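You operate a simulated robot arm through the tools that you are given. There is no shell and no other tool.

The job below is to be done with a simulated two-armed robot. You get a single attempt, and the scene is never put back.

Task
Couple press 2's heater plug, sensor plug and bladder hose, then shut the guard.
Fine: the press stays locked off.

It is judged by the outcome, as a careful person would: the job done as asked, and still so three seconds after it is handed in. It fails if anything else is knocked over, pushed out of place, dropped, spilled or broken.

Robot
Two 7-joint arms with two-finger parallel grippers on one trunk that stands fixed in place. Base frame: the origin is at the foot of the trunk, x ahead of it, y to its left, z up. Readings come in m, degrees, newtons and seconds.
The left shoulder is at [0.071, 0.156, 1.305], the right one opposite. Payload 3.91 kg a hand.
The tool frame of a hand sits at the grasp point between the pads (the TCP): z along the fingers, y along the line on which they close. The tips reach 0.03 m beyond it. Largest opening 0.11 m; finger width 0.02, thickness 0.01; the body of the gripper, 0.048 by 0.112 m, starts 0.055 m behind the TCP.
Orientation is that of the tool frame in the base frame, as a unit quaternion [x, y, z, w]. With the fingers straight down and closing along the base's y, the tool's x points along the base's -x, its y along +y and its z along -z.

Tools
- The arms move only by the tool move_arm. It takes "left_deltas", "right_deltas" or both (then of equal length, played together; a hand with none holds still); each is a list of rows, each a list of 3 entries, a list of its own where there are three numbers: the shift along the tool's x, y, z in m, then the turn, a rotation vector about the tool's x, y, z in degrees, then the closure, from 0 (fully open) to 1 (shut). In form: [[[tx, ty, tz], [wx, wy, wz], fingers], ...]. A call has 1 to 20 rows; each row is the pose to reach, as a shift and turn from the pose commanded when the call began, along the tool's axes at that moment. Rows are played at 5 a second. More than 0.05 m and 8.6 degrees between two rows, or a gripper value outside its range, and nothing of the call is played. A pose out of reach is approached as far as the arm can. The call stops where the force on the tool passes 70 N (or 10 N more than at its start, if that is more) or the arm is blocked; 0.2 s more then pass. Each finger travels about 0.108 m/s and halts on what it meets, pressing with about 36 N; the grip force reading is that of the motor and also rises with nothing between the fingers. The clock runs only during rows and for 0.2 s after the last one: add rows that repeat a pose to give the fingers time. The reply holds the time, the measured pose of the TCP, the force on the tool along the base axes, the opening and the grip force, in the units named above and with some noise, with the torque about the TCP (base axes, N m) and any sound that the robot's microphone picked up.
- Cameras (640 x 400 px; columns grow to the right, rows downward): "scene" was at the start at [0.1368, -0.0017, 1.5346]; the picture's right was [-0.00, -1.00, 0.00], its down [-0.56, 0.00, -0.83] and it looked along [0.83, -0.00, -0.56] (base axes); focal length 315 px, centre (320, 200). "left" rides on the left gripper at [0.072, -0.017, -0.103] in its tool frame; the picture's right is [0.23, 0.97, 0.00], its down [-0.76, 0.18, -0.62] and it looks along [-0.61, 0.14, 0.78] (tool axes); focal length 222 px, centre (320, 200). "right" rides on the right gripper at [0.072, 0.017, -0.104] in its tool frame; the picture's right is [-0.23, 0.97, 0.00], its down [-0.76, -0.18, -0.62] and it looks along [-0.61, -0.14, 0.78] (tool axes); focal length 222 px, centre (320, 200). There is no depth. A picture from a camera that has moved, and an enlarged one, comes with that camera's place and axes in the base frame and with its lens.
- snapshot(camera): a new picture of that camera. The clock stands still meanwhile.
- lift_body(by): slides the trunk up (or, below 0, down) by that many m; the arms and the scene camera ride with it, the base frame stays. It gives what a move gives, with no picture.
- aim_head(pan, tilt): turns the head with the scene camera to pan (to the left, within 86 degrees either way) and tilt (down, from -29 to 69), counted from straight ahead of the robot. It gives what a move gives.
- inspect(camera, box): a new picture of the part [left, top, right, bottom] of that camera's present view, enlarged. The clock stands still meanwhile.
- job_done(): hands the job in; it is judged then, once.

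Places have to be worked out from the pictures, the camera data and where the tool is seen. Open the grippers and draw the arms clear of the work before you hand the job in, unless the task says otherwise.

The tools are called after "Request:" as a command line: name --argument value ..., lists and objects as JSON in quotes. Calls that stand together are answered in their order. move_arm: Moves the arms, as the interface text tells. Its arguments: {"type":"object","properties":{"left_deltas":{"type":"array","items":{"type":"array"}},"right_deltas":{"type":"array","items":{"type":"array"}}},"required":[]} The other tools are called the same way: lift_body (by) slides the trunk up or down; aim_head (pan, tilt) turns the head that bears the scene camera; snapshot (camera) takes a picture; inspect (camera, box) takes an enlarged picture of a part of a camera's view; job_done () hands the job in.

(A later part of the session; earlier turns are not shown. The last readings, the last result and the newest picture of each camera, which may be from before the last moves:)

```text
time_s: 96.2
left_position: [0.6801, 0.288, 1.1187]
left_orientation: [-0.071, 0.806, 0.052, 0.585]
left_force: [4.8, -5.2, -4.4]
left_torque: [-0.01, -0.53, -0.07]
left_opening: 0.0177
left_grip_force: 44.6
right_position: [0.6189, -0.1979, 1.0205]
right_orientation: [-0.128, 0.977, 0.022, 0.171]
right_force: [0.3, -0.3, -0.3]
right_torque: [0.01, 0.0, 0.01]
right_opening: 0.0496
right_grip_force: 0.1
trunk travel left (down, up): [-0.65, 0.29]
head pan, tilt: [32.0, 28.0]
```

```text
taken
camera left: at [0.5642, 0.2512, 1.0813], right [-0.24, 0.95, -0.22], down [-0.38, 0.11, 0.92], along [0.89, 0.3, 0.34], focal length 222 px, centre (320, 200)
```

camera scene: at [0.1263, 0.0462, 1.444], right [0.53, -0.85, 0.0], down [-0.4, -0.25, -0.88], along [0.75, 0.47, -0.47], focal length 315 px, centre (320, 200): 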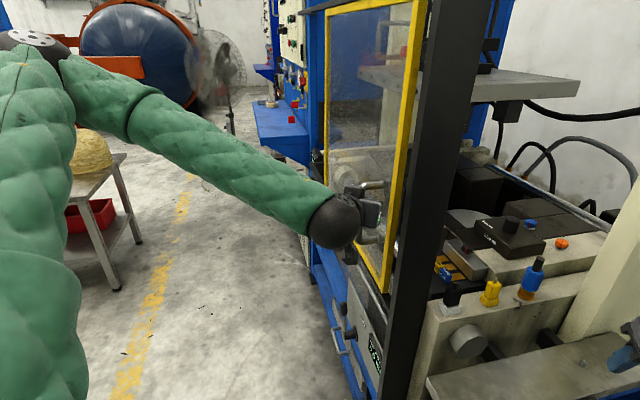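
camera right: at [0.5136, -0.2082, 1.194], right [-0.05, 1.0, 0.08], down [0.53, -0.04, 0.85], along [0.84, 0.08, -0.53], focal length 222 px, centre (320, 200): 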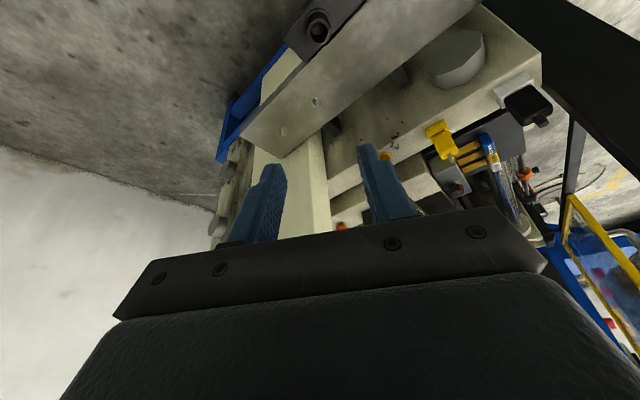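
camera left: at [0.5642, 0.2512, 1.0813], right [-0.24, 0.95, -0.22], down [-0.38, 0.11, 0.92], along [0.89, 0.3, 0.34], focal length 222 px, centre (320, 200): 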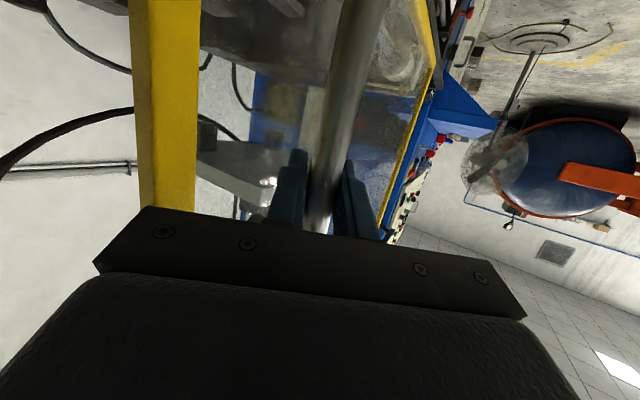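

Nearly closed. I zoom at the gap and continue in small pulls.

Request:
move_arm --left_deltas '[[[0.00252, -0.00574, -0.00779], [0, 0, 0], 1.0], [[0.00504, -0.01147, -0.01558], [0, 0, 0], 1.0], [[0.00504, -0.01147, -0.01558], [0, 0, 0], 1.0]]'

Request:
inspect --camera "scene" --box '[340, 0, 500, 100]'

Request:
inspect --camera "scene" --box '[330, 180, 490, 320]'

```text
time_s: 97.0
left_position: [0.6669, 0.2749, 1.1191]
left_orientation: [-0.071, 0.806, 0.052, 0.586]
left_force: [5.6, -3.3, 1.9]
left_torque: [-0.26, 1.01, 0.06]
left_opening: 0.0177
left_grip_force: 44.7
right_position: [0.6184, -0.1979, 1.0207]
right_orientation: [-0.128, 0.977, 0.022, 0.171]
right_force: [-0.2, -0.2, -0.5]
right_torque: [0.01, -0.01, -0.02]
right_opening: 0.0496
right_grip_force: 0.0
trunk travel left (down, up): [-0.65, 0.29]
head pan, tilt: [32.0, 28.0]
```

```text
4.00 times, centred on (420, 50) of scene
camera zoom: at [0.126, 0.0463, 1.4441], right [0.53, -0.85, 0.0], down [-0.4, -0.25, -0.88], along [0.75, 0.47, -0.47], focal length 1262 px, centre (-80, 800)
```

zoom: 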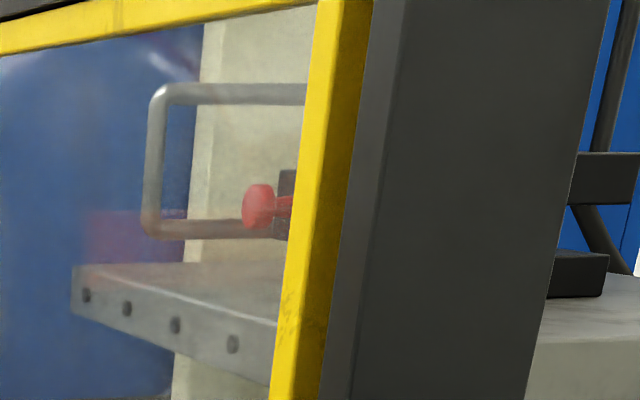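

```text
2.86 times, centred on (410, 250) of scene
camera zoom: at [0.126, 0.0463, 1.4441], right [0.53, -0.85, 0.0], down [-0.4, -0.25, -0.88], along [0.75, 0.47, -0.47], focal length 901 px, centre (63, 57)
```

zoom: 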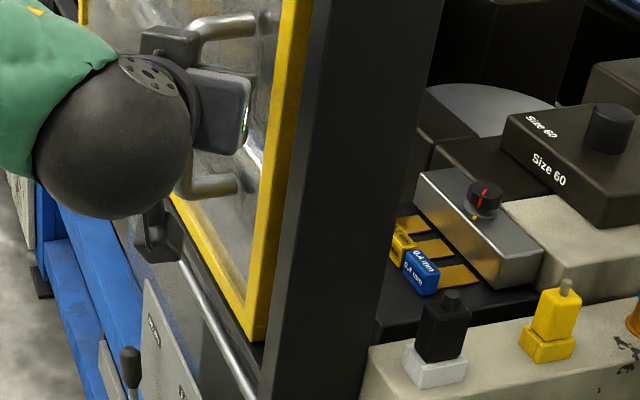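

No stop yet. I continue in 1 cm steps until the guard meets the post.

Request:
move_arm --left_deltas '[[[0.00126, -0.00287, -0.00389], [0, 0, 0], 1.0], [[0.00252, -0.00574, -0.00779], [0, 0, 0], 1.0], [[0.00252, -0.00574, -0.00779], [0, 0, 0], 1.0]]'

Request:
snapshot --camera "left"

```text
time_s: 97.8
left_position: [0.6581, 0.2673, 1.118]
left_orientation: [-0.071, 0.806, 0.052, 0.585]
left_force: [5.6, -4.6, -4.4]
left_torque: [0.15, -0.99, -0.04]
left_opening: 0.0176
left_grip_force: 45.0
right_position: [0.6195, -0.1975, 1.0209]
right_orientation: [-0.129, 0.976, 0.022, 0.171]
right_force: [0.6, -0.4, 1.1]
right_torque: [-0.01, 0.03, -0.01]
right_opening: 0.0493
right_grip_force: 0.1
trunk travel left (down, up): [-0.65, 0.29]
head pan, tilt: [32.0, 28.0]
```

```text
taken
camera left: at [0.5432, 0.2302, 1.0813], right [-0.24, 0.95, -0.22], down [-0.38, 0.11, 0.92], along [0.89, 0.3, 0.34], focal length 222 px, centre (320, 200)
```

left: 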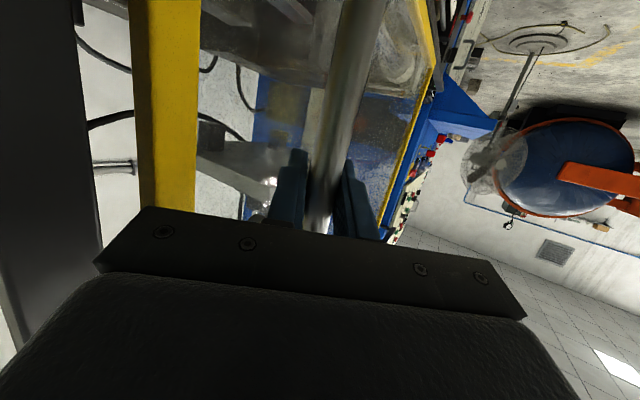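

The hand camera now shows the post on the left with a gap of roughly 2–3 cm to the yellow bar. I keep pulling in small steps.

Request:
move_arm --left_deltas '[[[0.00126, -0.00287, -0.00389], [0, 0, 0], 1.0], [[0.00252, -0.00574, -0.00779], [0, 0, 0], 1.0], [[0.00252, -0.00574, -0.00779], [0, 0, 0], 1.0]]'

Request:
inspect --camera "left" --box '[0, 0, 320, 200]'

```text
time_s: 98.6
left_position: [0.652, 0.2609, 1.1189]
left_orientation: [-0.071, 0.807, 0.052, 0.585]
left_force: [6.4, -2.2, -8.1]
left_torque: [0.21, -1.16, 0.04]
left_opening: 0.0175
left_grip_force: 45.5
right_position: [0.6195, -0.1976, 1.0207]
right_orientation: [-0.129, 0.976, 0.022, 0.172]
right_force: [0.5, 0.3, -0.1]
right_torque: [0.0, -0.01, -0.05]
right_opening: 0.0494
right_grip_force: 0.1
trunk travel left (down, up): [-0.65, 0.29]
head pan, tilt: [32.0, 28.0]
```

```text
2.00 times, centred on (160, 100) of left
camera zoom: at [0.5366, 0.2236, 1.0814], right [-0.24, 0.95, -0.22], down [-0.38, 0.11, 0.92], along [0.89, 0.3, 0.34], focal length 444 px, centre (640, 400)
```

zoom: 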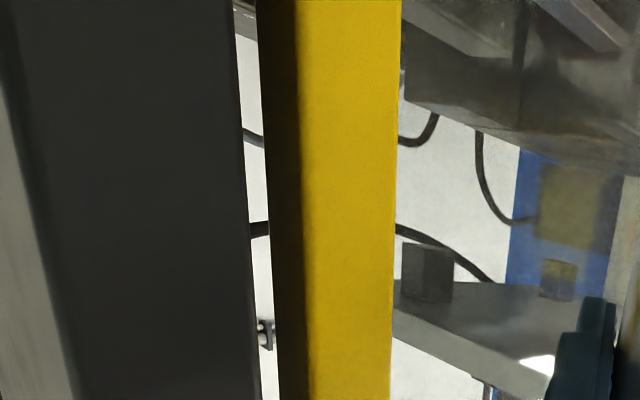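

Gap is now under a centimetre. One more small pull.

Request:
move_arm --left_deltas '[[[0.00126, -0.00287, -0.00389], [0, 0, 0], 1.0], [[0.00202, -0.00459, -0.00623], [0, 0, 0], 1.0], [[0.00202, -0.00459, -0.00623], [0, 0, 0], 1.0]]'

Request:
inspect --camera "left" --box '[0, 0, 320, 200]'

```text
time_s: 99.4
left_position: [0.6486, 0.2596, 1.1185]
left_orientation: [-0.073, 0.805, 0.051, 0.586]
left_force: [30.5, 25.8, 5.6]
left_torque: [0.18, -0.01, -0.09]
left_opening: 0.0179
left_grip_force: 44.5
right_position: [0.6221, -0.1954, 1.0198]
right_orientation: [-0.129, 0.977, 0.021, 0.17]
right_force: [-1.0, -1.0, 0.2]
right_torque: [0.04, -0.02, 0.0]
right_opening: 0.0493
right_grip_force: 0.0
trunk travel left (down, up): [-0.65, 0.29]
head pan, tilt: [32.0, 28.0]
```

```text
2.00 times, centred on (160, 100) of left
camera zoom: at [0.5331, 0.2214, 1.0812], right [-0.24, 0.95, -0.22], down [-0.38, 0.11, 0.92], along [0.89, 0.31, 0.33], focal length 444 px, centre (640, 400)
```

zoom: 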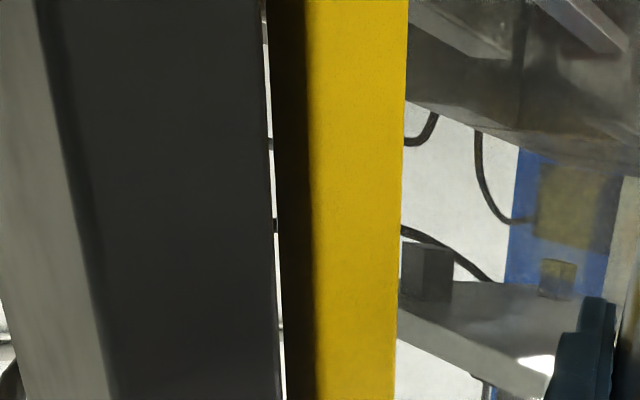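

The guard hit its end stop (40 N against the pull) with only a hairline slit at the post. I relax the pull and check that it stays.

Request:
move_arm --left_deltas '[[[-0.0011, 0.0026, 0.0035], [0, 0, 0], 1.0], [[-0.0011, 0.0026, 0.0035], [0, 0, 0], 1.0]]'

Request:
inspect --camera "left" --box '[0, 0, 320, 200]'

Request:
inspect --camera "scene" --box '[330, 0, 490, 100]'

Request:
inspect --camera "scene" --box '[360, 240, 440, 310]'

```text
time_s: 100.0
left_position: [0.6473, 0.2592, 1.1199]
left_orientation: [-0.071, 0.806, 0.051, 0.585]
left_force: [8.4, 13.0, -1.4]
left_torque: [-0.04, -0.04, -0.24]
left_opening: 0.0178
left_grip_force: 45.2
right_position: [0.619, -0.1974, 1.0207]
right_orientation: [-0.128, 0.977, 0.022, 0.172]
right_force: [-0.4, -0.3, 1.0]
right_torque: [0.01, 0.03, 0.05]
right_opening: 0.0495
right_grip_force: 0.0
trunk travel left (down, up): [-0.65, 0.29]
head pan, tilt: [32.0, 28.0]
```

```text
2.00 times, centred on (160, 100) of left
camera zoom: at [0.5328, 0.222, 1.0814], right [-0.24, 0.95, -0.22], down [-0.38, 0.11, 0.92], along [0.89, 0.3, 0.33], focal length 444 px, centre (640, 400)
```

zoom: 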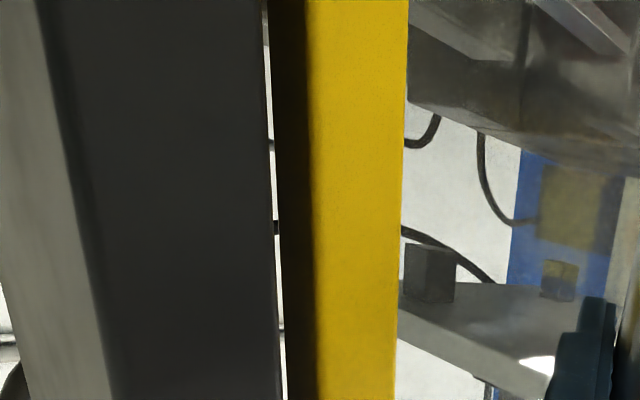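

```text
4.00 times, centred on (410, 50) of scene
camera zoom: at [0.126, 0.048, 1.4439], right [0.53, -0.85, 0.0], down [-0.4, -0.25, -0.88], along [0.75, 0.47, -0.47], focal length 1262 px, centre (-40, 800)
```

zoom: 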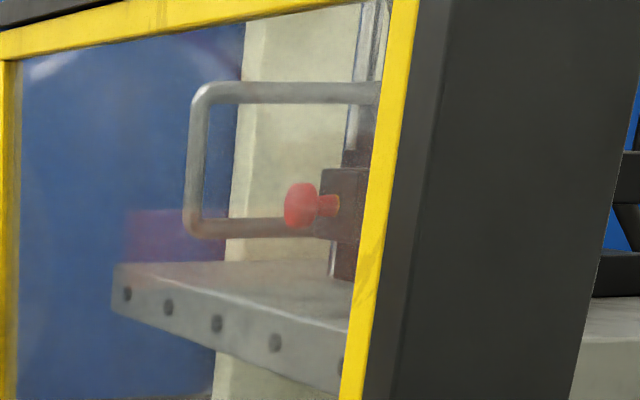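

```text
5.71 times, centred on (400, 275) of scene
camera zoom: at [0.126, 0.048, 1.4439], right [0.53, -0.85, 0.0], down [-0.4, -0.25, -0.88], along [0.75, 0.47, -0.47], focal length 1802 px, centre (-137, -229)
```

zoom: 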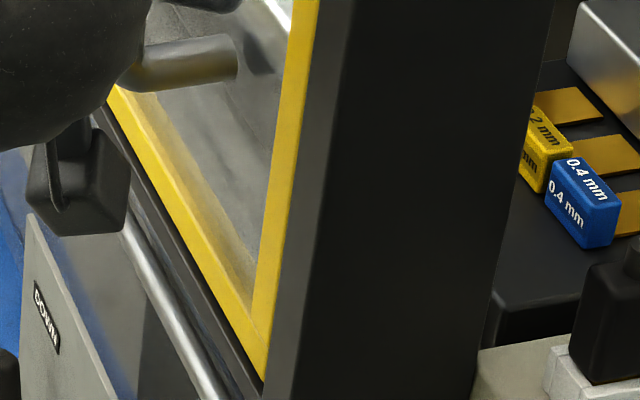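

It stays at the stop. To be sure it isn't merely catching on something before a latch, I pull a little harder once (below the force limit) and watch for motion.

Request:
move_arm --left_deltas '[[[0.0011, -0.0026, -0.0035], [0, 0, 0], 1.0], [[0.0016, -0.0037, -0.005], [0, 0, 0], 1.0], [[0.0016, -0.0037, -0.005], [0, 0, 0], 1.0]]'

Request:
inspect --camera "left" --box '[60, 20, 220, 120]'

```text
time_s: 100.8
left_position: [0.6448, 0.2578, 1.1174]
left_orientation: [-0.073, 0.806, 0.052, 0.586]
left_force: [29.8, 40.3, 8.8]
left_torque: [0.42, -0.07, -0.11]
left_opening: 0.0176
left_grip_force: 45.4
right_position: [0.6208, -0.1947, 1.0207]
right_orientation: [-0.129, 0.977, 0.022, 0.17]
right_force: [-0.6, -0.4, -0.6]
right_torque: [-0.01, 0.01, -0.01]
right_opening: 0.0492
right_grip_force: 0.0
trunk travel left (down, up): [-0.65, 0.29]
head pan, tilt: [32.0, 28.0]
```

```text
4.00 times, centred on (140, 70) of left
camera zoom: at [0.5306, 0.2209, 1.0808], right [-0.24, 0.95, -0.22], down [-0.38, 0.11, 0.92], along [0.89, 0.31, 0.33], focal length 888 px, centre (1040, 720)
```

zoom: 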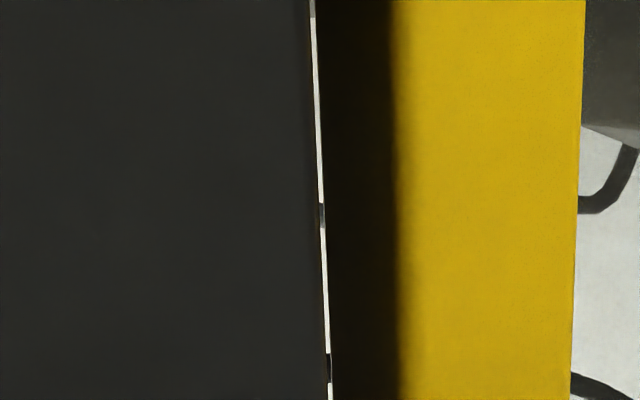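

The slit narrowed a little more. I relax again to see whether it springs back or stays.

Request:
move_arm --left_deltas '[[[-0.0016, 0.0037, 0.005], [0, 0, 0], 1.0], [[-0.0019, 0.0043, 0.0058], [0, 0, 0], 1.0], [[-0.0019, 0.0043, 0.0058], [0, 0, 0], 1.0]]'

Request:
inspect --camera "left" --box '[60, 20, 220, 120]'

```text
time_s: 101.6
left_position: [0.6476, 0.2595, 1.1186]
left_orientation: [-0.07, 0.807, 0.051, 0.584]
left_force: [-14.0, 10.4, -7.6]
left_torque: [-0.07, 1.01, -0.07]
left_opening: 0.0177
left_grip_force: 45.0
right_position: [0.6173, -0.1979, 1.0211]
right_orientation: [-0.128, 0.976, 0.022, 0.172]
right_force: [0.5, -0.2, -0.6]
right_torque: [-0.01, 0.0, 0.0]
right_opening: 0.0494
right_grip_force: 0.1
trunk travel left (down, up): [-0.65, 0.29]
head pan, tilt: [32.0, 28.0]
```

```text
4.00 times, centred on (140, 70) of left
camera zoom: at [0.5313, 0.2226, 1.081], right [-0.24, 0.95, -0.22], down [-0.38, 0.11, 0.92], along [0.89, 0.3, 0.33], focal length 888 px, centre (1040, 720)
```

zoom: 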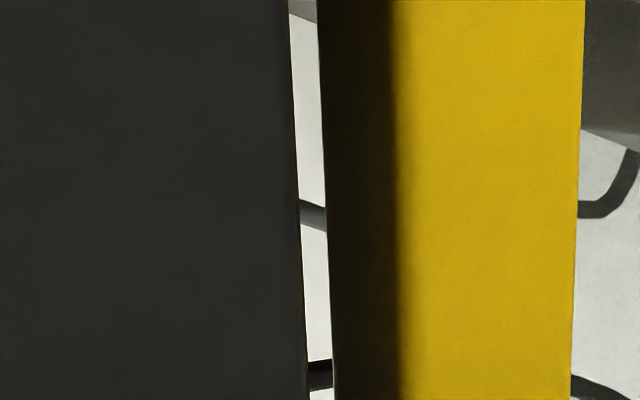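

The guard moves only a few millimetres elastically against its end stop, so it is shut. I leave a light pull of about 2 mm toward closed, then open the fingers carefully.

Request:
move_arm --left_deltas '[[[0.0006, -0.0014, -0.0019], [0, 0, 0], 1.0], [[0.0006, -0.0014, -0.0019], [0, 0, 0], 1.0]]'

Request:
inspect --camera "left" --box '[60, 20, 220, 120]'

```text
time_s: 102.2
left_position: [0.6467, 0.2594, 1.1174]
left_orientation: [-0.073, 0.806, 0.052, 0.585]
left_force: [-12.9, 14.8, -18.1]
left_torque: [0.07, 0.51, 0.15]
left_opening: 0.0175
left_grip_force: 44.9
right_position: [0.6185, -0.1955, 1.0209]
right_orientation: [-0.128, 0.977, 0.021, 0.172]
right_force: [-0.2, 0.8, -0.4]
right_torque: [0.01, -0.01, 0.04]
right_opening: 0.0492
right_grip_force: 0.1
trunk travel left (down, up): [-0.65, 0.29]
head pan, tilt: [32.0, 28.0]
```

```text
4.00 times, centred on (140, 70) of left
camera zoom: at [0.5316, 0.2224, 1.0809], right [-0.24, 0.95, -0.22], down [-0.38, 0.11, 0.92], along [0.89, 0.3, 0.33], focal length 888 px, centre (1040, 720)
```

zoom: 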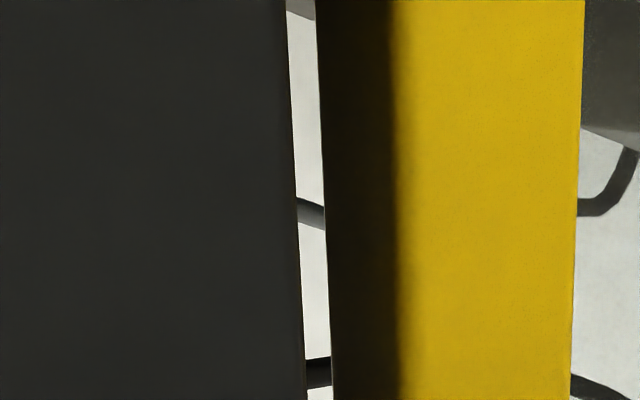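

The resting slit is a few millimetres and some side strain has built up in the grip. I open the fingers to relieve it and see where the guard rests by itself.

Request:
move_arm --left_deltas '[[[0, 0, 0], [0, 0, 0], 0.9], [[0, 0, 0], [0, 0, 0], 0.68], [[0, 0, 0], [0, 0, 0], 0.68], [[0, 0, 0], [0, 0, 0], 0.68]]'

Request:
snapshot --camera "left"

Request:
inspect --camera "left" --box '[60, 20, 220, 120]'

```text
time_s: 103.2
left_position: [0.6464, 0.2575, 1.1196]
left_orientation: [-0.071, 0.805, 0.052, 0.587]
left_force: [0.2, -0.1, 0.7]
left_torque: [-0.02, 0.01, 0.01]
left_opening: 0.0351
left_grip_force: 0.1
right_position: [0.6196, -0.1978, 1.0214]
right_orientation: [-0.128, 0.976, 0.022, 0.172]
right_force: [-0.1, -0.2, -0.4]
right_torque: [0.02, -0.02, 0.0]
right_opening: 0.0497
right_grip_force: 0.1
trunk travel left (down, up): [-0.65, 0.29]
head pan, tilt: [32.0, 28.0]
```

```text
taken
camera left: at [0.532, 0.2198, 1.0824], right [-0.24, 0.95, -0.22], down [-0.38, 0.11, 0.92], along [0.89, 0.3, 0.34], focal length 222 px, centre (320, 200)
```

left: 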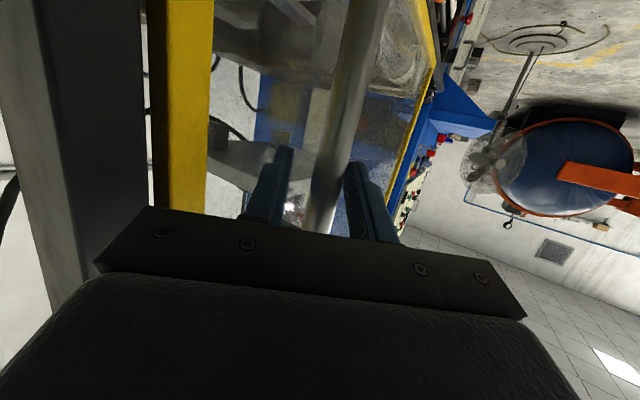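

```text
4.00 times, centred on (140, 70) of left
camera zoom: at [0.532, 0.2198, 1.0824], right [-0.24, 0.95, -0.22], down [-0.38, 0.11, 0.92], along [0.89, 0.3, 0.34], focal length 888 px, centre (1040, 720)
```

zoom: 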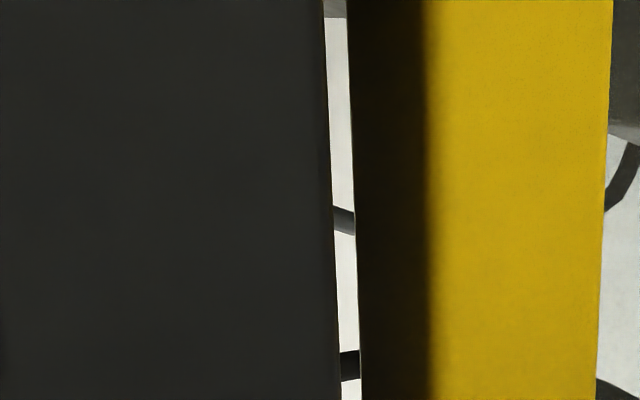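

At rest the slit is only a few millimetres. I look at the top, bottom and trailing ends of the guard for a latch or an obstruction.

Request:
aim_head --pan 22 --tilt 15

Request:
snapshot --camera "scene"

Request:
inspect --camera "scene" --box '[200, 60, 440, 210]'

Request:
inspect --camera "scene" --box '[240, 230, 400, 400]'

```text
time_s: 103.9
left_position: [0.646, 0.258, 1.1192]
left_orientation: [-0.071, 0.806, 0.051, 0.586]
left_force: [-0.1, -0.2, 0.2]
left_torque: [-0.02, -0.02, -0.01]
left_opening: 0.0353
left_grip_force: 0.1
right_position: [0.6182, -0.1969, 1.021]
right_orientation: [-0.129, 0.976, 0.023, 0.173]
right_force: [0.0, -0.1, 0.0]
right_torque: [-0.01, 0.0, 0.01]
right_opening: 0.0495
right_grip_force: 0.0
trunk travel left (down, up): [-0.65, 0.29]
head pan, tilt: [22.0, 15.0]
```

```text
taken
camera scene: at [0.1346, 0.0335, 1.465], right [0.38, -0.93, 0.0], down [-0.24, -0.1, -0.97], along [0.9, 0.36, -0.26], focal length 315 px, centre (320, 200)
```

scene: 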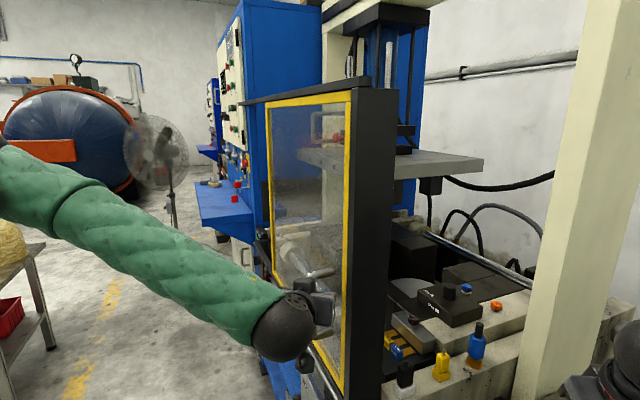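

```text
2.67 times, centred on (320, 135) of scene
camera zoom: at [0.1346, 0.0335, 1.465], right [0.38, -0.93, 0.0], down [-0.24, -0.1, -0.97], along [0.9, 0.36, -0.26], focal length 841 px, centre (320, 373)
```

zoom: 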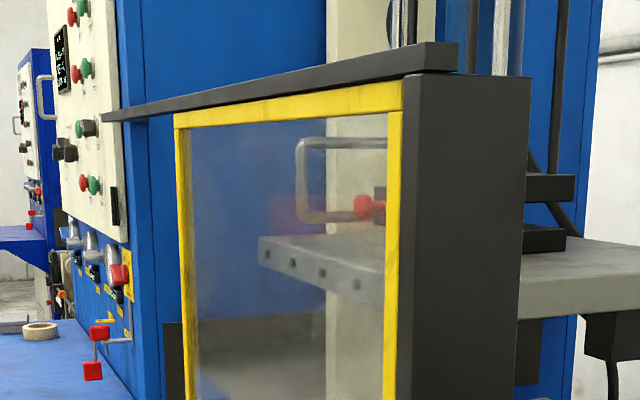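

```text
2.35 times, centred on (320, 315) of scene
camera zoom: at [0.1346, 0.0335, 1.465], right [0.38, -0.93, 0.0], down [-0.24, -0.1, -0.97], along [0.9, 0.36, -0.26], focal length 742 px, centre (320, -71)
```

zoom: 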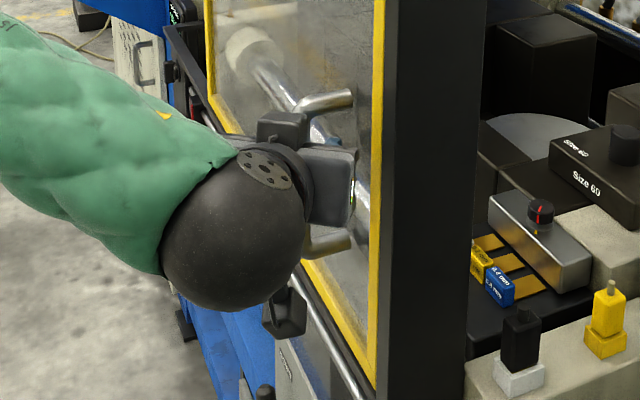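

The guard covers the opening with its stile at the post and no latch is visible. I re-grip and pull firmly once more, and will release while still pulling, so as not to drag it back.

Request:
move_arm --left_deltas '[[[0, 0, 0], [0, 0, 0], 0.85], [[0, 0, 0], [0, 0, 0], 1.0], [[0, 0, 0], [0, 0, 0], 1.0], [[0.0005, -0.0011, -0.0016], [0, 0, 0], 1.0], [[0.001, -0.0023, -0.0031], [0, 0, 0], 1.0], [[0.001, -0.0023, -0.0031], [0, 0, 0], 1.0]]'

Request:
inspect --camera "left" --box '[60, 20, 220, 120]'

```text
time_s: 105.3
left_position: [0.6454, 0.2593, 1.1192]
left_orientation: [-0.073, 0.805, 0.052, 0.586]
left_force: [12.6, 31.4, 12.4]
left_torque: [0.3, 0.73, 0.05]
left_opening: 0.0177
left_grip_force: 44.3
right_position: [0.6201, -0.195, 1.0208]
right_orientation: [-0.129, 0.976, 0.022, 0.172]
right_force: [-0.2, -0.3, 0.1]
right_torque: [-0.01, 0.01, 0.05]
right_opening: 0.0496
right_grip_force: 0.0
trunk travel left (down, up): [-0.65, 0.29]
head pan, tilt: [22.0, 15.0]
```

```text
4.00 times, centred on (140, 70) of left
camera zoom: at [0.5308, 0.221, 1.0819], right [-0.24, 0.95, -0.22], down [-0.39, 0.11, 0.92], along [0.89, 0.31, 0.34], focal length 888 px, centre (1040, 720)
```

zoom: 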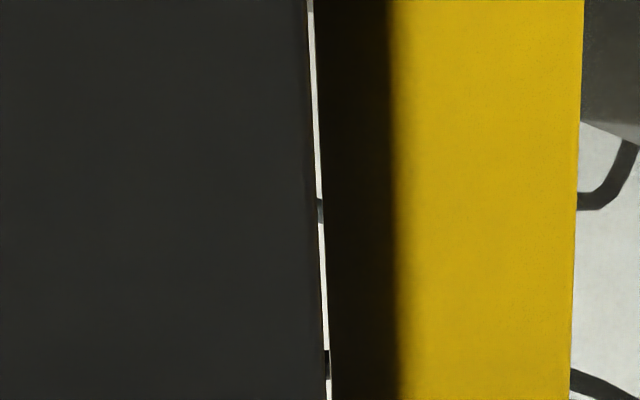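

At about 31 N the slit is down to a hairline. I release while holding this pull and see if it stays.

Request:
move_arm --left_deltas '[[[0, 0, 0], [0, 0, 0], 0.68], [[0, 0, 0], [0, 0, 0], 0.66], [[0, 0, 0], [0, 0, 0], 0.66]]'

Request:
inspect --camera "left" --box '[60, 20, 220, 120]'

Request:
snapshot --camera "left"

```text
time_s: 106.1
left_position: [0.6452, 0.2539, 1.1191]
left_orientation: [-0.071, 0.807, 0.052, 0.585]
left_force: [-0.3, 0.1, -0.3]
left_torque: [-0.01, 0.01, 0.02]
left_opening: 0.0373
left_grip_force: 0.1
right_position: [0.6184, -0.2, 1.0211]
right_orientation: [-0.128, 0.977, 0.023, 0.172]
right_force: [-0.1, -0.3, -0.4]
right_torque: [-0.04, -0.02, 0.02]
right_opening: 0.0493
right_grip_force: 0.0
trunk travel left (down, up): [-0.65, 0.29]
head pan, tilt: [22.0, 15.0]
```

```text
4.00 times, centred on (140, 70) of left
camera zoom: at [0.529, 0.2166, 1.0823], right [-0.24, 0.95, -0.22], down [-0.38, 0.11, 0.92], along [0.89, 0.3, 0.34], focal length 888 px, centre (1040, 720)
```

zoom: 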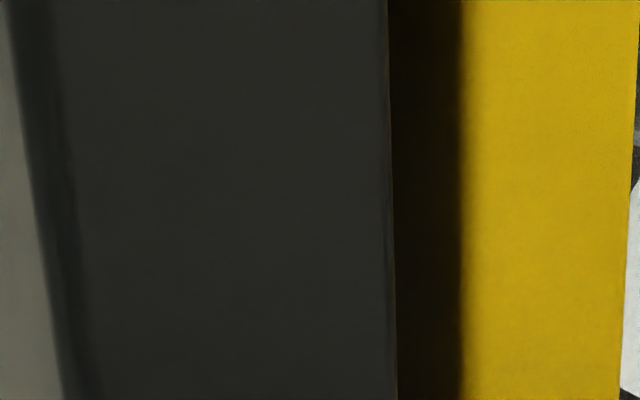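

```text
taken
camera left: at [0.529, 0.2166, 1.0823], right [-0.24, 0.95, -0.22], down [-0.38, 0.11, 0.92], along [0.89, 0.3, 0.34], focal length 222 px, centre (320, 200)
```

left: 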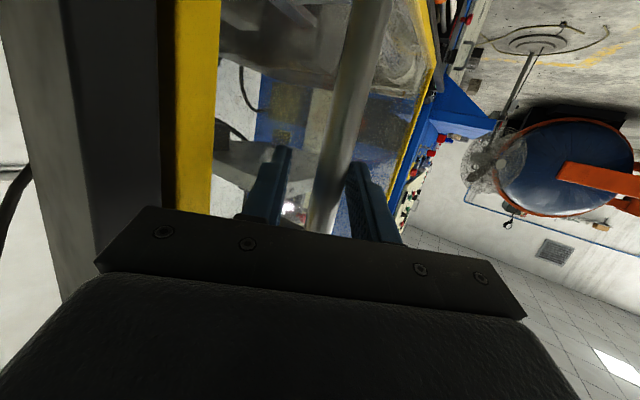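

The slit is now closed and the guard stays put by itself. I back the left hand straight out along its fingers, without touching the handle.

Request:
move_arm --left_deltas '[[[0, 0, -0.01], [0, 0, 0], 0.6], [[0, 0, -0.025], [0, 0, 0], 0.55], [[0, 0, -0.045], [0, 0, 0], 0.5], [[0, 0, -0.07], [0, 0, 0], 0.5], [[0, 0, -0.07], [0, 0, 0], 0.5]]'

Request:
snapshot --camera "left"

Request:
snapshot --camera "scene"

```text
time_s: 107.2
left_position: [0.6409, 0.247, 1.1309]
left_orientation: [-0.077, 0.81, 0.058, 0.578]
left_force: [-12.3, 48.8, -6.8]
left_torque: [0.13, 0.36, 1.24]
left_opening: 0.0384
left_grip_force: 0.1
left hand out of reach, approached as far as the arm can: row 1, 2, 3, 4, 5
right_position: [0.6177, -0.1973, 1.0227]
right_orientation: [-0.127, 0.977, 0.021, 0.173]
right_force: [-0.4, -0.4, -0.2]
right_torque: [0.05, 0.03, 0.02]
right_opening: 0.0493
right_grip_force: 0.1
trunk travel left (down, up): [-0.65, 0.29]
head pan, tilt: [22.0, 15.0]
stopped in row 5 (left hand): the force on the tool passed its limit at 94 N (the readings are from after the stop); the commanded pose is now the measured one
```

```text
taken
camera left: at [0.5254, 0.2081, 1.0955], right [-0.26, 0.94, -0.21], down [-0.37, 0.11, 0.92], along [0.89, 0.32, 0.32], focal length 222 px, centre (320, 200)
```

left: 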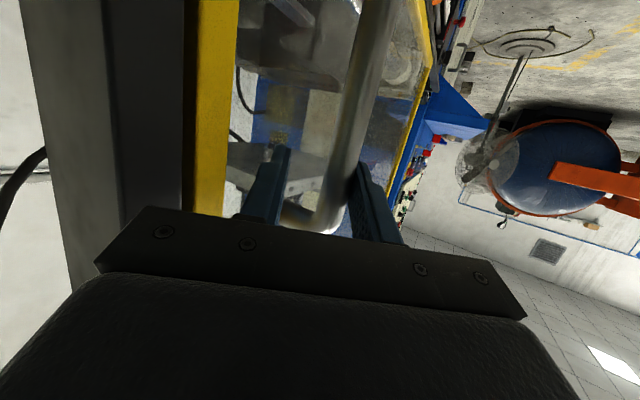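

```text
taken
camera scene: at [0.1332, 0.0373, 1.4656], right [0.38, -0.93, 0.0], down [-0.24, -0.1, -0.97], along [0.9, 0.36, -0.26], focal length 315 px, centre (320, 200)
```

scene: 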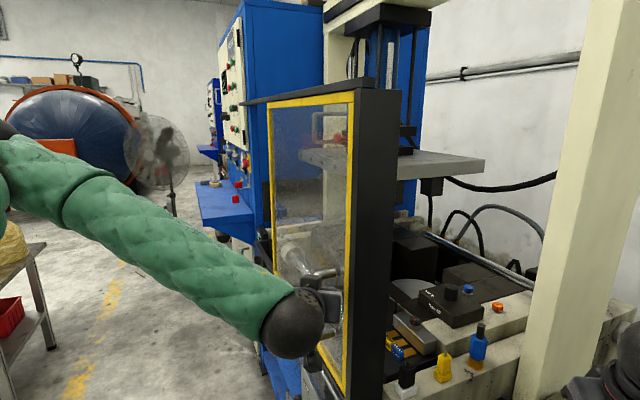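

The straight retreat ran into the arm's inner reach limit and the outer finger now presses on the bar (toward closed, so the guard isn't opened). I first move back to the relaxed spot between the fingers.

Request:
move_arm --left_deltas '[[[0.003, 0.002, 0.003], [0, 0, 0], 0.65], [[0.0065, 0.004, 0.0062], [0, 0, 0], 0.65], [[0.0095, 0.0059, 0.0092], [0, 0, 0], 0.65], [[0.0095, 0.0059, 0.0092], [0, 0, 0], 0.65]]'

Request:
snapshot --camera "left"

```text
time_s: 108.2
left_position: [0.6427, 0.2496, 1.123]
left_orientation: [-0.073, 0.809, 0.055, 0.581]
left_force: [-24.1, 21.0, 23.6]
left_torque: [-0.44, -0.74, 0.0]
left_opening: 0.0375
left_grip_force: 0.0
right_position: [0.6155, -0.1977, 1.0241]
right_orientation: [-0.127, 0.976, 0.022, 0.174]
right_force: [-0.8, -0.5, 1.5]
right_torque: [-0.02, -0.02, -0.02]
right_opening: 0.0497
right_grip_force: 0.1
trunk travel left (down, up): [-0.65, 0.29]
head pan, tilt: [22.0, 15.0]
```

```text
taken
camera left: at [0.5271, 0.2109, 1.0865], right [-0.25, 0.94, -0.21], down [-0.37, 0.11, 0.92], along [0.89, 0.31, 0.33], focal length 222 px, centre (320, 200)
```

left: 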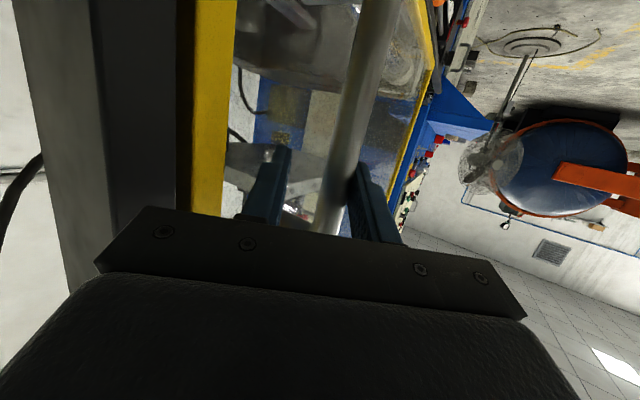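

The bar still leans on the outer finger. I move about 6 mm along the measured push (+y, slightly back and up) to free it.

Request:
move_arm --left_deltas '[[[-0.001, 0.0032, -0.0013], [0, 0, 0], 0.65], [[-0.0022, 0.0064, -0.0026], [0, 0, 0], 0.65], [[-0.0022, 0.0064, -0.0026], [0, 0, 0], 0.65]]'

Request:
inspect --camera "left" --box '[140, 40, 420, 240]'

```text
time_s: 109.0
left_position: [0.6431, 0.2544, 1.1234]
left_orientation: [-0.073, 0.81, 0.056, 0.579]
left_force: [0.0, -0.4, 0.1]
left_torque: [0.01, 0.0, 0.01]
left_opening: 0.0385
left_grip_force: 0.0
right_position: [0.6186, -0.2003, 1.0209]
right_orientation: [-0.127, 0.977, 0.023, 0.173]
right_force: [-0.6, 1.0, -0.1]
right_torque: [0.01, 0.02, -0.03]
right_opening: 0.0496
right_grip_force: 0.0
trunk travel left (down, up): [-0.65, 0.29]
head pan, tilt: [22.0, 15.0]
```

```text
2.00 times, centred on (280, 140) of left
camera zoom: at [0.5267, 0.216, 1.0876], right [-0.25, 0.95, -0.21], down [-0.37, 0.11, 0.92], along [0.89, 0.31, 0.32], focal length 444 px, centre (400, 320)
```

zoom: 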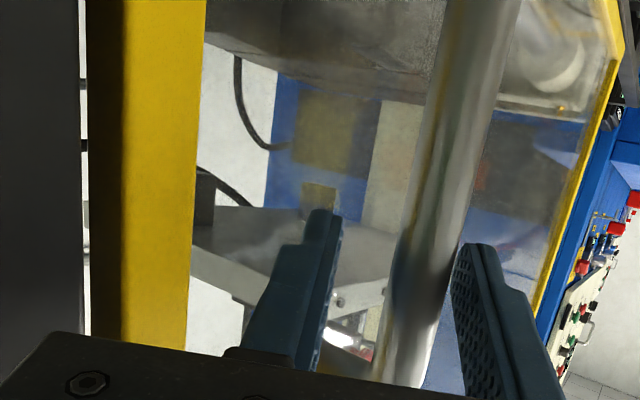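

Free now, zero force. Instead of pulling straight back, I swing the hand about the handle bar (so it comes to face the panel from the aisle side), which moves the wrist away from the shoulder; first 16° as a test.

Request:
move_arm --left_deltas '[[[0.0, 0.0029, 0.0001], [7.57, -0.05, 2.58], 0.65], [[-0.0002, 0.0058, 0.0007], [15.1, -0.1, 5.2], 0.65], [[-0.0002, 0.0058, 0.0007], [15.1, -0.1, 5.2], 0.65]]'

Request:
inspect --camera "left" --box '[140, 40, 420, 240]'

```text
time_s: 109.8
left_position: [0.6432, 0.2586, 1.123]
left_orientation: [0.042, 0.812, -0.026, 0.581]
left_force: [-0.1, -0.8, -0.1]
left_torque: [0.0, -0.02, 0.03]
left_opening: 0.0383
left_grip_force: 0.0
left hand out of reach, approached as far as the arm can: row 1
right_position: [0.619, -0.2002, 1.02]
right_orientation: [-0.126, 0.977, 0.023, 0.173]
right_force: [0.8, -0.1, -0.1]
right_torque: [-0.01, 0.02, 0.0]
right_opening: 0.0496
right_grip_force: 0.0
trunk travel left (down, up): [-0.65, 0.29]
head pan, tilt: [22.0, 15.0]
```

```text
2.00 times, centred on (280, 140) of left
camera zoom: at [0.5218, 0.2546, 1.0876], right [0.02, 0.98, -0.21], down [-0.33, 0.2, 0.92], along [0.95, 0.05, 0.32], focal length 444 px, centre (400, 320)
```

zoom: 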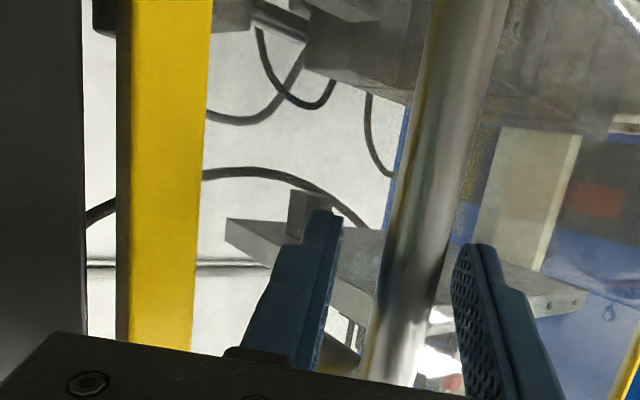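

The swing works with zero force. I continue another 34° around the bar, keeping it centred.

Request:
move_arm --left_deltas '[[[-0.0001, 0.0051, 0.0002], [8.04, -0.06, 2.74], 0.65], [[-0.0003, 0.0091, 0.0009], [16.1, -0.1, 5.5], 0.65], [[-0.0006, 0.0121, 0.0019], [24.1, -0.2, 8.2], 0.65], [[-0.0011, 0.0147, 0.0034], [32.2, -0.2, 11.0], 0.65], [[-0.0011, 0.0147, 0.0034], [32.2, -0.2, 11.0], 0.65]]'

Request:
snapshot --camera "left"

Request:
snapshot --camera "scene"

```text
time_s: 111.0
left_position: [0.6475, 0.2749, 1.1223]
left_orientation: [0.277, 0.764, -0.194, 0.549]
left_force: [0.3, -0.5, 0.6]
left_torque: [0.0, -0.02, 0.03]
left_opening: 0.0397
left_grip_force: 1.2
right_position: [0.6173, -0.1994, 1.0215]
right_orientation: [-0.127, 0.977, 0.022, 0.172]
right_force: [-0.7, 0.0, 0.7]
right_torque: [0.03, -0.01, 0.03]
right_opening: 0.0493
right_grip_force: 0.0
trunk travel left (down, up): [-0.65, 0.29]
head pan, tilt: [22.0, 15.0]
```

```text
taken
camera left: at [0.5439, 0.3392, 1.0873], right [0.56, 0.8, -0.21], down [-0.16, 0.35, 0.92], along [0.81, -0.49, 0.32], focal length 222 px, centre (320, 200)
```

left: 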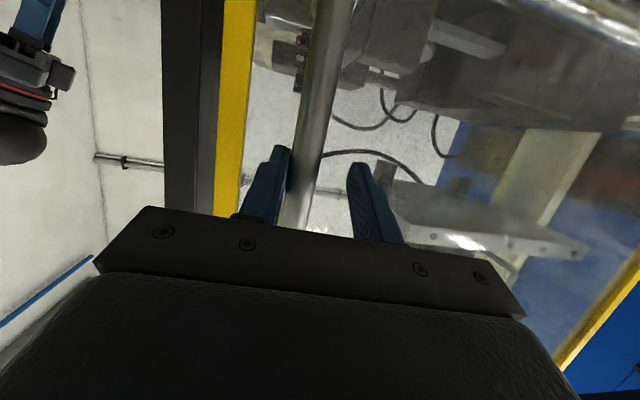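

```text
taken
camera scene: at [0.1346, 0.0332, 1.4651], right [0.37, -0.93, 0.0], down [-0.24, -0.1, -0.97], along [0.9, 0.36, -0.26], focal length 315 px, centre (320, 200)
```

scene: 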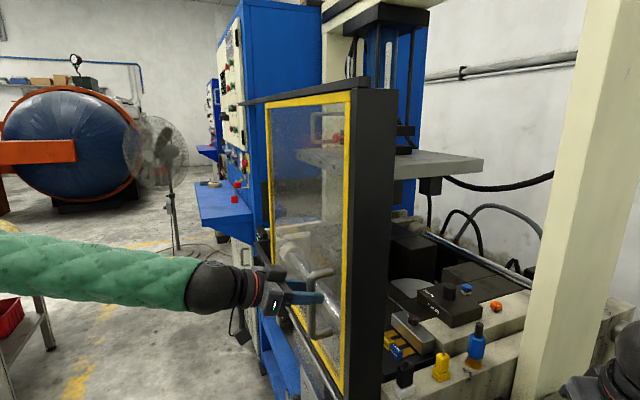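

The hand now faces the panel with one finger on each side of the bar along the sliding direction. I centre on the bar and re-grip, to press the guard fully home with a positive push.

Request:
move_arm --left_deltas '[[[0.0003, -0.0125, -0.0012], [0, 0, 0], 0.65], [[0.0003, -0.0125, -0.0012], [0, 0, 0], 0.8], [[0.0003, -0.0125, -0.0012], [0, 0, 0], 1.0], [[0.0003, -0.0125, -0.0012], [0, 0, 0], 1.0], [[0.0003, -0.0125, -0.0012], [0, 0, 0], 1.0]]'

Request:
snapshot --camera "left"

Request:
inspect --camera "scene" --box '[240, 60, 440, 210]'

```text
time_s: 112.2
left_position: [0.6397, 0.2666, 1.1239]
left_orientation: [0.276, 0.765, -0.193, 0.549]
left_force: [2.4, 2.1, 6.6]
left_torque: [-0.64, 0.07, 0.1]
left_opening: 0.0176
left_grip_force: 45.3
right_position: [0.6199, -0.1993, 1.0204]
right_orientation: [-0.127, 0.976, 0.022, 0.173]
right_force: [0.5, -0.4, -0.1]
right_torque: [0.04, -0.03, 0.03]
right_opening: 0.0497
right_grip_force: 0.1
trunk travel left (down, up): [-0.65, 0.29]
head pan, tilt: [22.0, 15.0]
```

```text
taken
camera left: at [0.5353, 0.3312, 1.0875], right [0.56, 0.8, -0.21], down [-0.16, 0.35, 0.92], along [0.81, -0.49, 0.32], focal length 222 px, centre (320, 200)
```

left: 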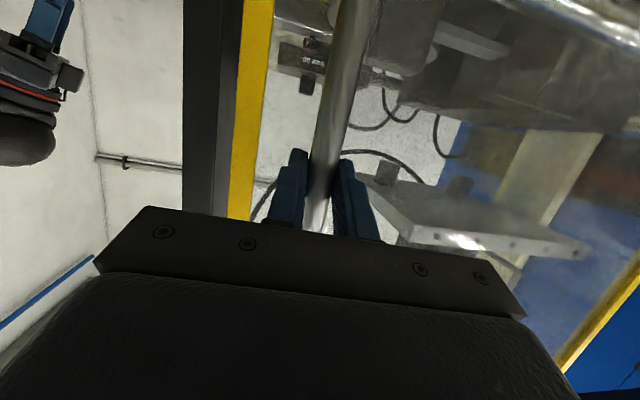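

```text
2.67 times, centred on (340, 135) of scene
camera zoom: at [0.1345, 0.0335, 1.4652], right [0.37, -0.93, 0.0], down [-0.24, -0.1, -0.97], along [0.9, 0.36, -0.26], focal length 841 px, centre (267, 373)
```

zoom: 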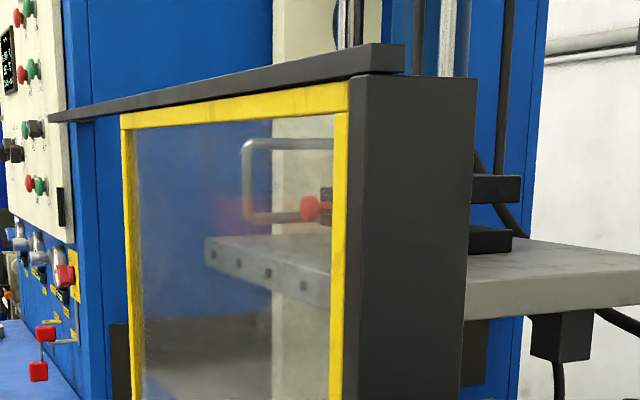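

Gripped along the sliding direction. Now I push toward the post in steps, reading the force each time.

Request:
move_arm --left_deltas '[[[0.0001, -0.002, -0.0002], [0, 0, 0], 1.0], [[0.0001, -0.004, -0.0004], [0, 0, 0], 1.0], [[0.0001, -0.004, -0.0004], [0, 0, 0], 1.0]]'

Request:
inspect --camera "left" --box '[160, 0, 320, 100]'

```text
time_s: 113.0
left_position: [0.6378, 0.2673, 1.1233]
left_orientation: [0.275, 0.765, -0.193, 0.549]
left_force: [24.2, 15.9, 16.6]
left_torque: [0.13, 0.57, 0.37]
left_opening: 0.0176
left_grip_force: 45.2
right_position: [0.6201, -0.1976, 1.0206]
right_orientation: [-0.128, 0.977, 0.022, 0.171]
right_force: [0.7, 0.2, -0.3]
right_torque: [0.01, -0.02, -0.02]
right_opening: 0.0498
right_grip_force: 0.1
trunk travel left (down, up): [-0.65, 0.29]
head pan, tilt: [22.0, 15.0]
```

```text
4.00 times, centred on (240, 50) of left
camera zoom: at [0.534, 0.3297, 1.0875], right [0.56, 0.8, -0.21], down [-0.16, 0.35, 0.92], along [0.81, -0.48, 0.32], focal length 888 px, centre (640, 800)
```

zoom: 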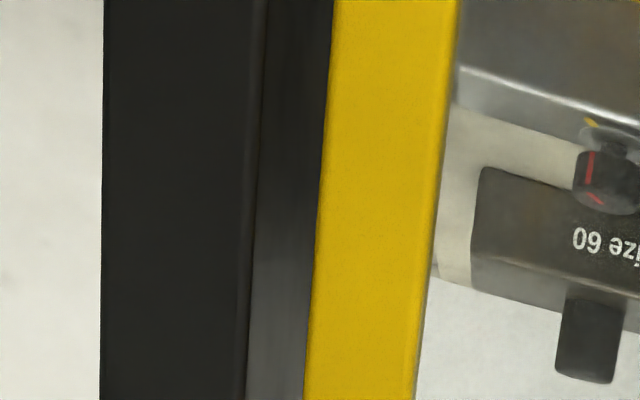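

The stile still stands roughly 8 mm from the post face at 28 N. I push somewhat harder to see whether this is a true end stop.

Request:
move_arm --left_deltas '[[[0.0, -0.0015, -0.0001], [0, 0, 0], 1.0], [[0.0001, -0.003, -0.0003], [0, 0, 0], 1.0], [[0.0001, -0.003, -0.0003], [0, 0, 0], 1.0]]'

Request:
inspect --camera "left" --box '[160, 0, 320, 100]'

```text
time_s: 113.8
left_position: [0.6385, 0.2659, 1.1237]
left_orientation: [0.275, 0.765, -0.194, 0.55]
left_force: [42.9, 32.6, 31.5]
left_torque: [-0.41, -0.33, 0.55]
left_opening: 0.0176
left_grip_force: 45.1
right_position: [0.6198, -0.1971, 1.0214]
right_orientation: [-0.128, 0.977, 0.021, 0.171]
right_force: [-0.4, -0.4, 0.0]
right_torque: [0.0, -0.02, 0.0]
right_opening: 0.0497
right_grip_force: 0.0
trunk travel left (down, up): [-0.65, 0.29]
head pan, tilt: [22.0, 15.0]
```

```text
4.00 times, centred on (240, 50) of left
camera zoom: at [0.5338, 0.3295, 1.0872], right [0.56, 0.8, -0.21], down [-0.16, 0.35, 0.92], along [0.81, -0.48, 0.33], focal length 888 px, centre (640, 800)
```

zoom: 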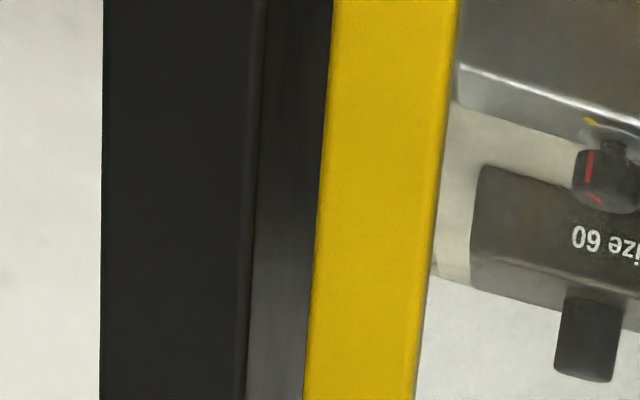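

No motion at all between 28 N and 53 N: it is at its hard end stop, so the guard is fully shut. I relax most of the push (keeping it slightly toward closed) and open the fingers.

Request:
move_arm --left_deltas '[[[-0.0001, 0.0045, 0.0004], [0, 0, 0], 1.0], [[-0.0001, 0.0045, 0.0004], [0, 0, 0], 0.9], [[-0.0001, 0.0045, 0.0004], [0, 0, 0], 0.65], [[-0.0001, 0.0045, 0.0004], [0, 0, 0], 0.62], [[-0.0001, 0.0045, 0.0004], [0, 0, 0], 0.62]]'

Request:
snapshot --camera "left"

Request:
inspect --camera "left" --box '[160, 0, 320, 100]'

```text
time_s: 115.0
left_position: [0.6364, 0.2635, 1.1233]
left_orientation: [0.277, 0.764, -0.195, 0.549]
left_force: [-0.7, -0.4, -0.2]
left_torque: [0.02, -0.01, -0.04]
left_opening: 0.0418
left_grip_force: 0.1
right_position: [0.6185, -0.1993, 1.0219]
right_orientation: [-0.127, 0.977, 0.022, 0.172]
right_force: [0.9, -0.3, 1.0]
right_torque: [0.01, -0.03, -0.03]
right_opening: 0.0494
right_grip_force: 0.1
trunk travel left (down, up): [-0.65, 0.29]
head pan, tilt: [22.0, 15.0]
```

```text
taken
camera left: at [0.533, 0.3282, 1.0884], right [0.56, 0.8, -0.21], down [-0.16, 0.35, 0.92], along [0.81, -0.49, 0.32], focal length 222 px, centre (320, 200)
```

left: 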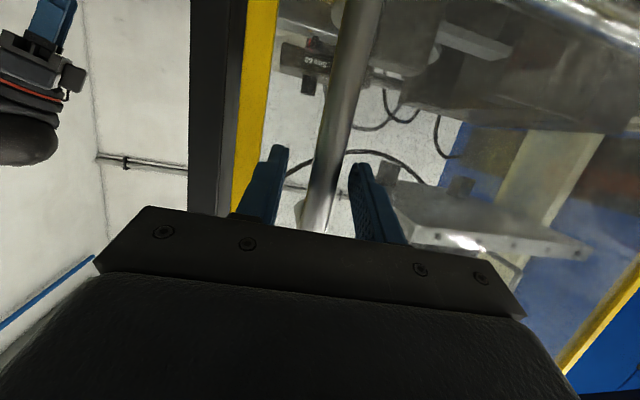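

```text
4.00 times, centred on (240, 50) of left
camera zoom: at [0.533, 0.3282, 1.0884], right [0.56, 0.8, -0.21], down [-0.16, 0.35, 0.92], along [0.81, -0.49, 0.32], focal length 888 px, centre (640, 800)
```

zoom: 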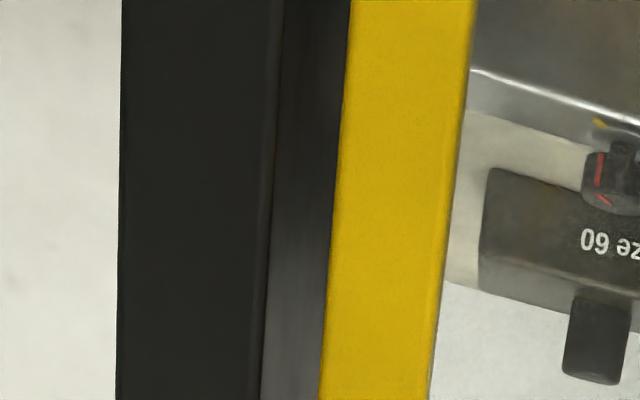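

The guard rests against its stop. I withdraw the left hand straight out from the panel along its own finger direction, watching force.

Request:
move_arm --left_deltas '[[[0.0048, 0, -0.0142], [0, 0, 0], 0.62], [[0.0096, 0, -0.0284], [0, 0, 0], 0.62], [[0.016, -0.0001, -0.0473], [0, 0, 0], 0.62], [[0.0257, -0.0002, -0.0757], [0, 0, 0], 0.62], [[0.0257, -0.0002, -0.0757], [0, 0, 0], 0.62]]'

Request:
snapshot --camera "left"

Request:
snapshot --camera "scene"

```text
time_s: 116.2
left_position: [0.5745, 0.3123, 1.1238]
left_orientation: [0.277, 0.765, -0.193, 0.548]
left_force: [0.5, -0.8, 1.5]
left_torque: [0.03, 0.02, 0.02]
left_opening: 0.0417
left_grip_force: 0.0
right_position: [0.6175, -0.1995, 1.0216]
right_orientation: [-0.127, 0.977, 0.023, 0.172]
right_force: [-0.4, -0.2, -0.1]
right_torque: [0.01, 0.02, 0.03]
right_opening: 0.0494
right_grip_force: 0.1
trunk travel left (down, up): [-0.65, 0.29]
head pan, tilt: [22.0, 15.0]
```

```text
taken
camera left: at [0.4711, 0.3774, 1.0887], right [0.56, 0.8, -0.21], down [-0.16, 0.35, 0.92], along [0.81, -0.49, 0.32], focal length 222 px, centre (320, 200)
```

left: 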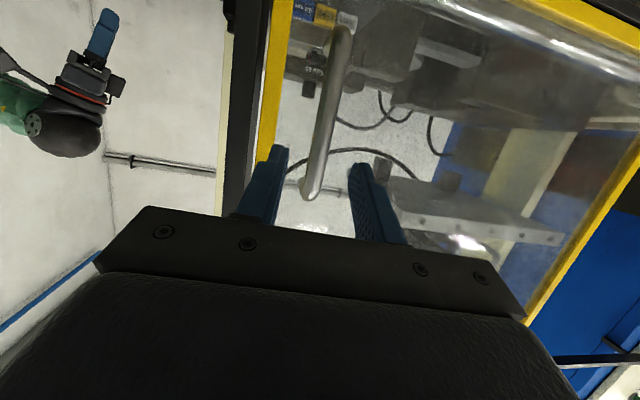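

```text
taken
camera scene: at [0.1336, 0.0314, 1.4654], right [0.37, -0.93, 0.0], down [-0.24, -0.1, -0.97], along [0.9, 0.36, -0.26], focal length 315 px, centre (320, 200)
```

scene: 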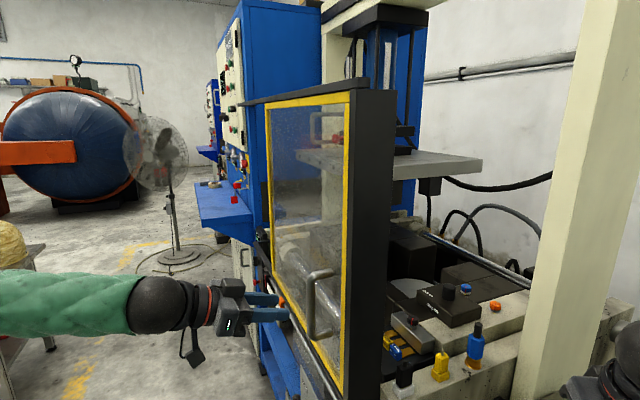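

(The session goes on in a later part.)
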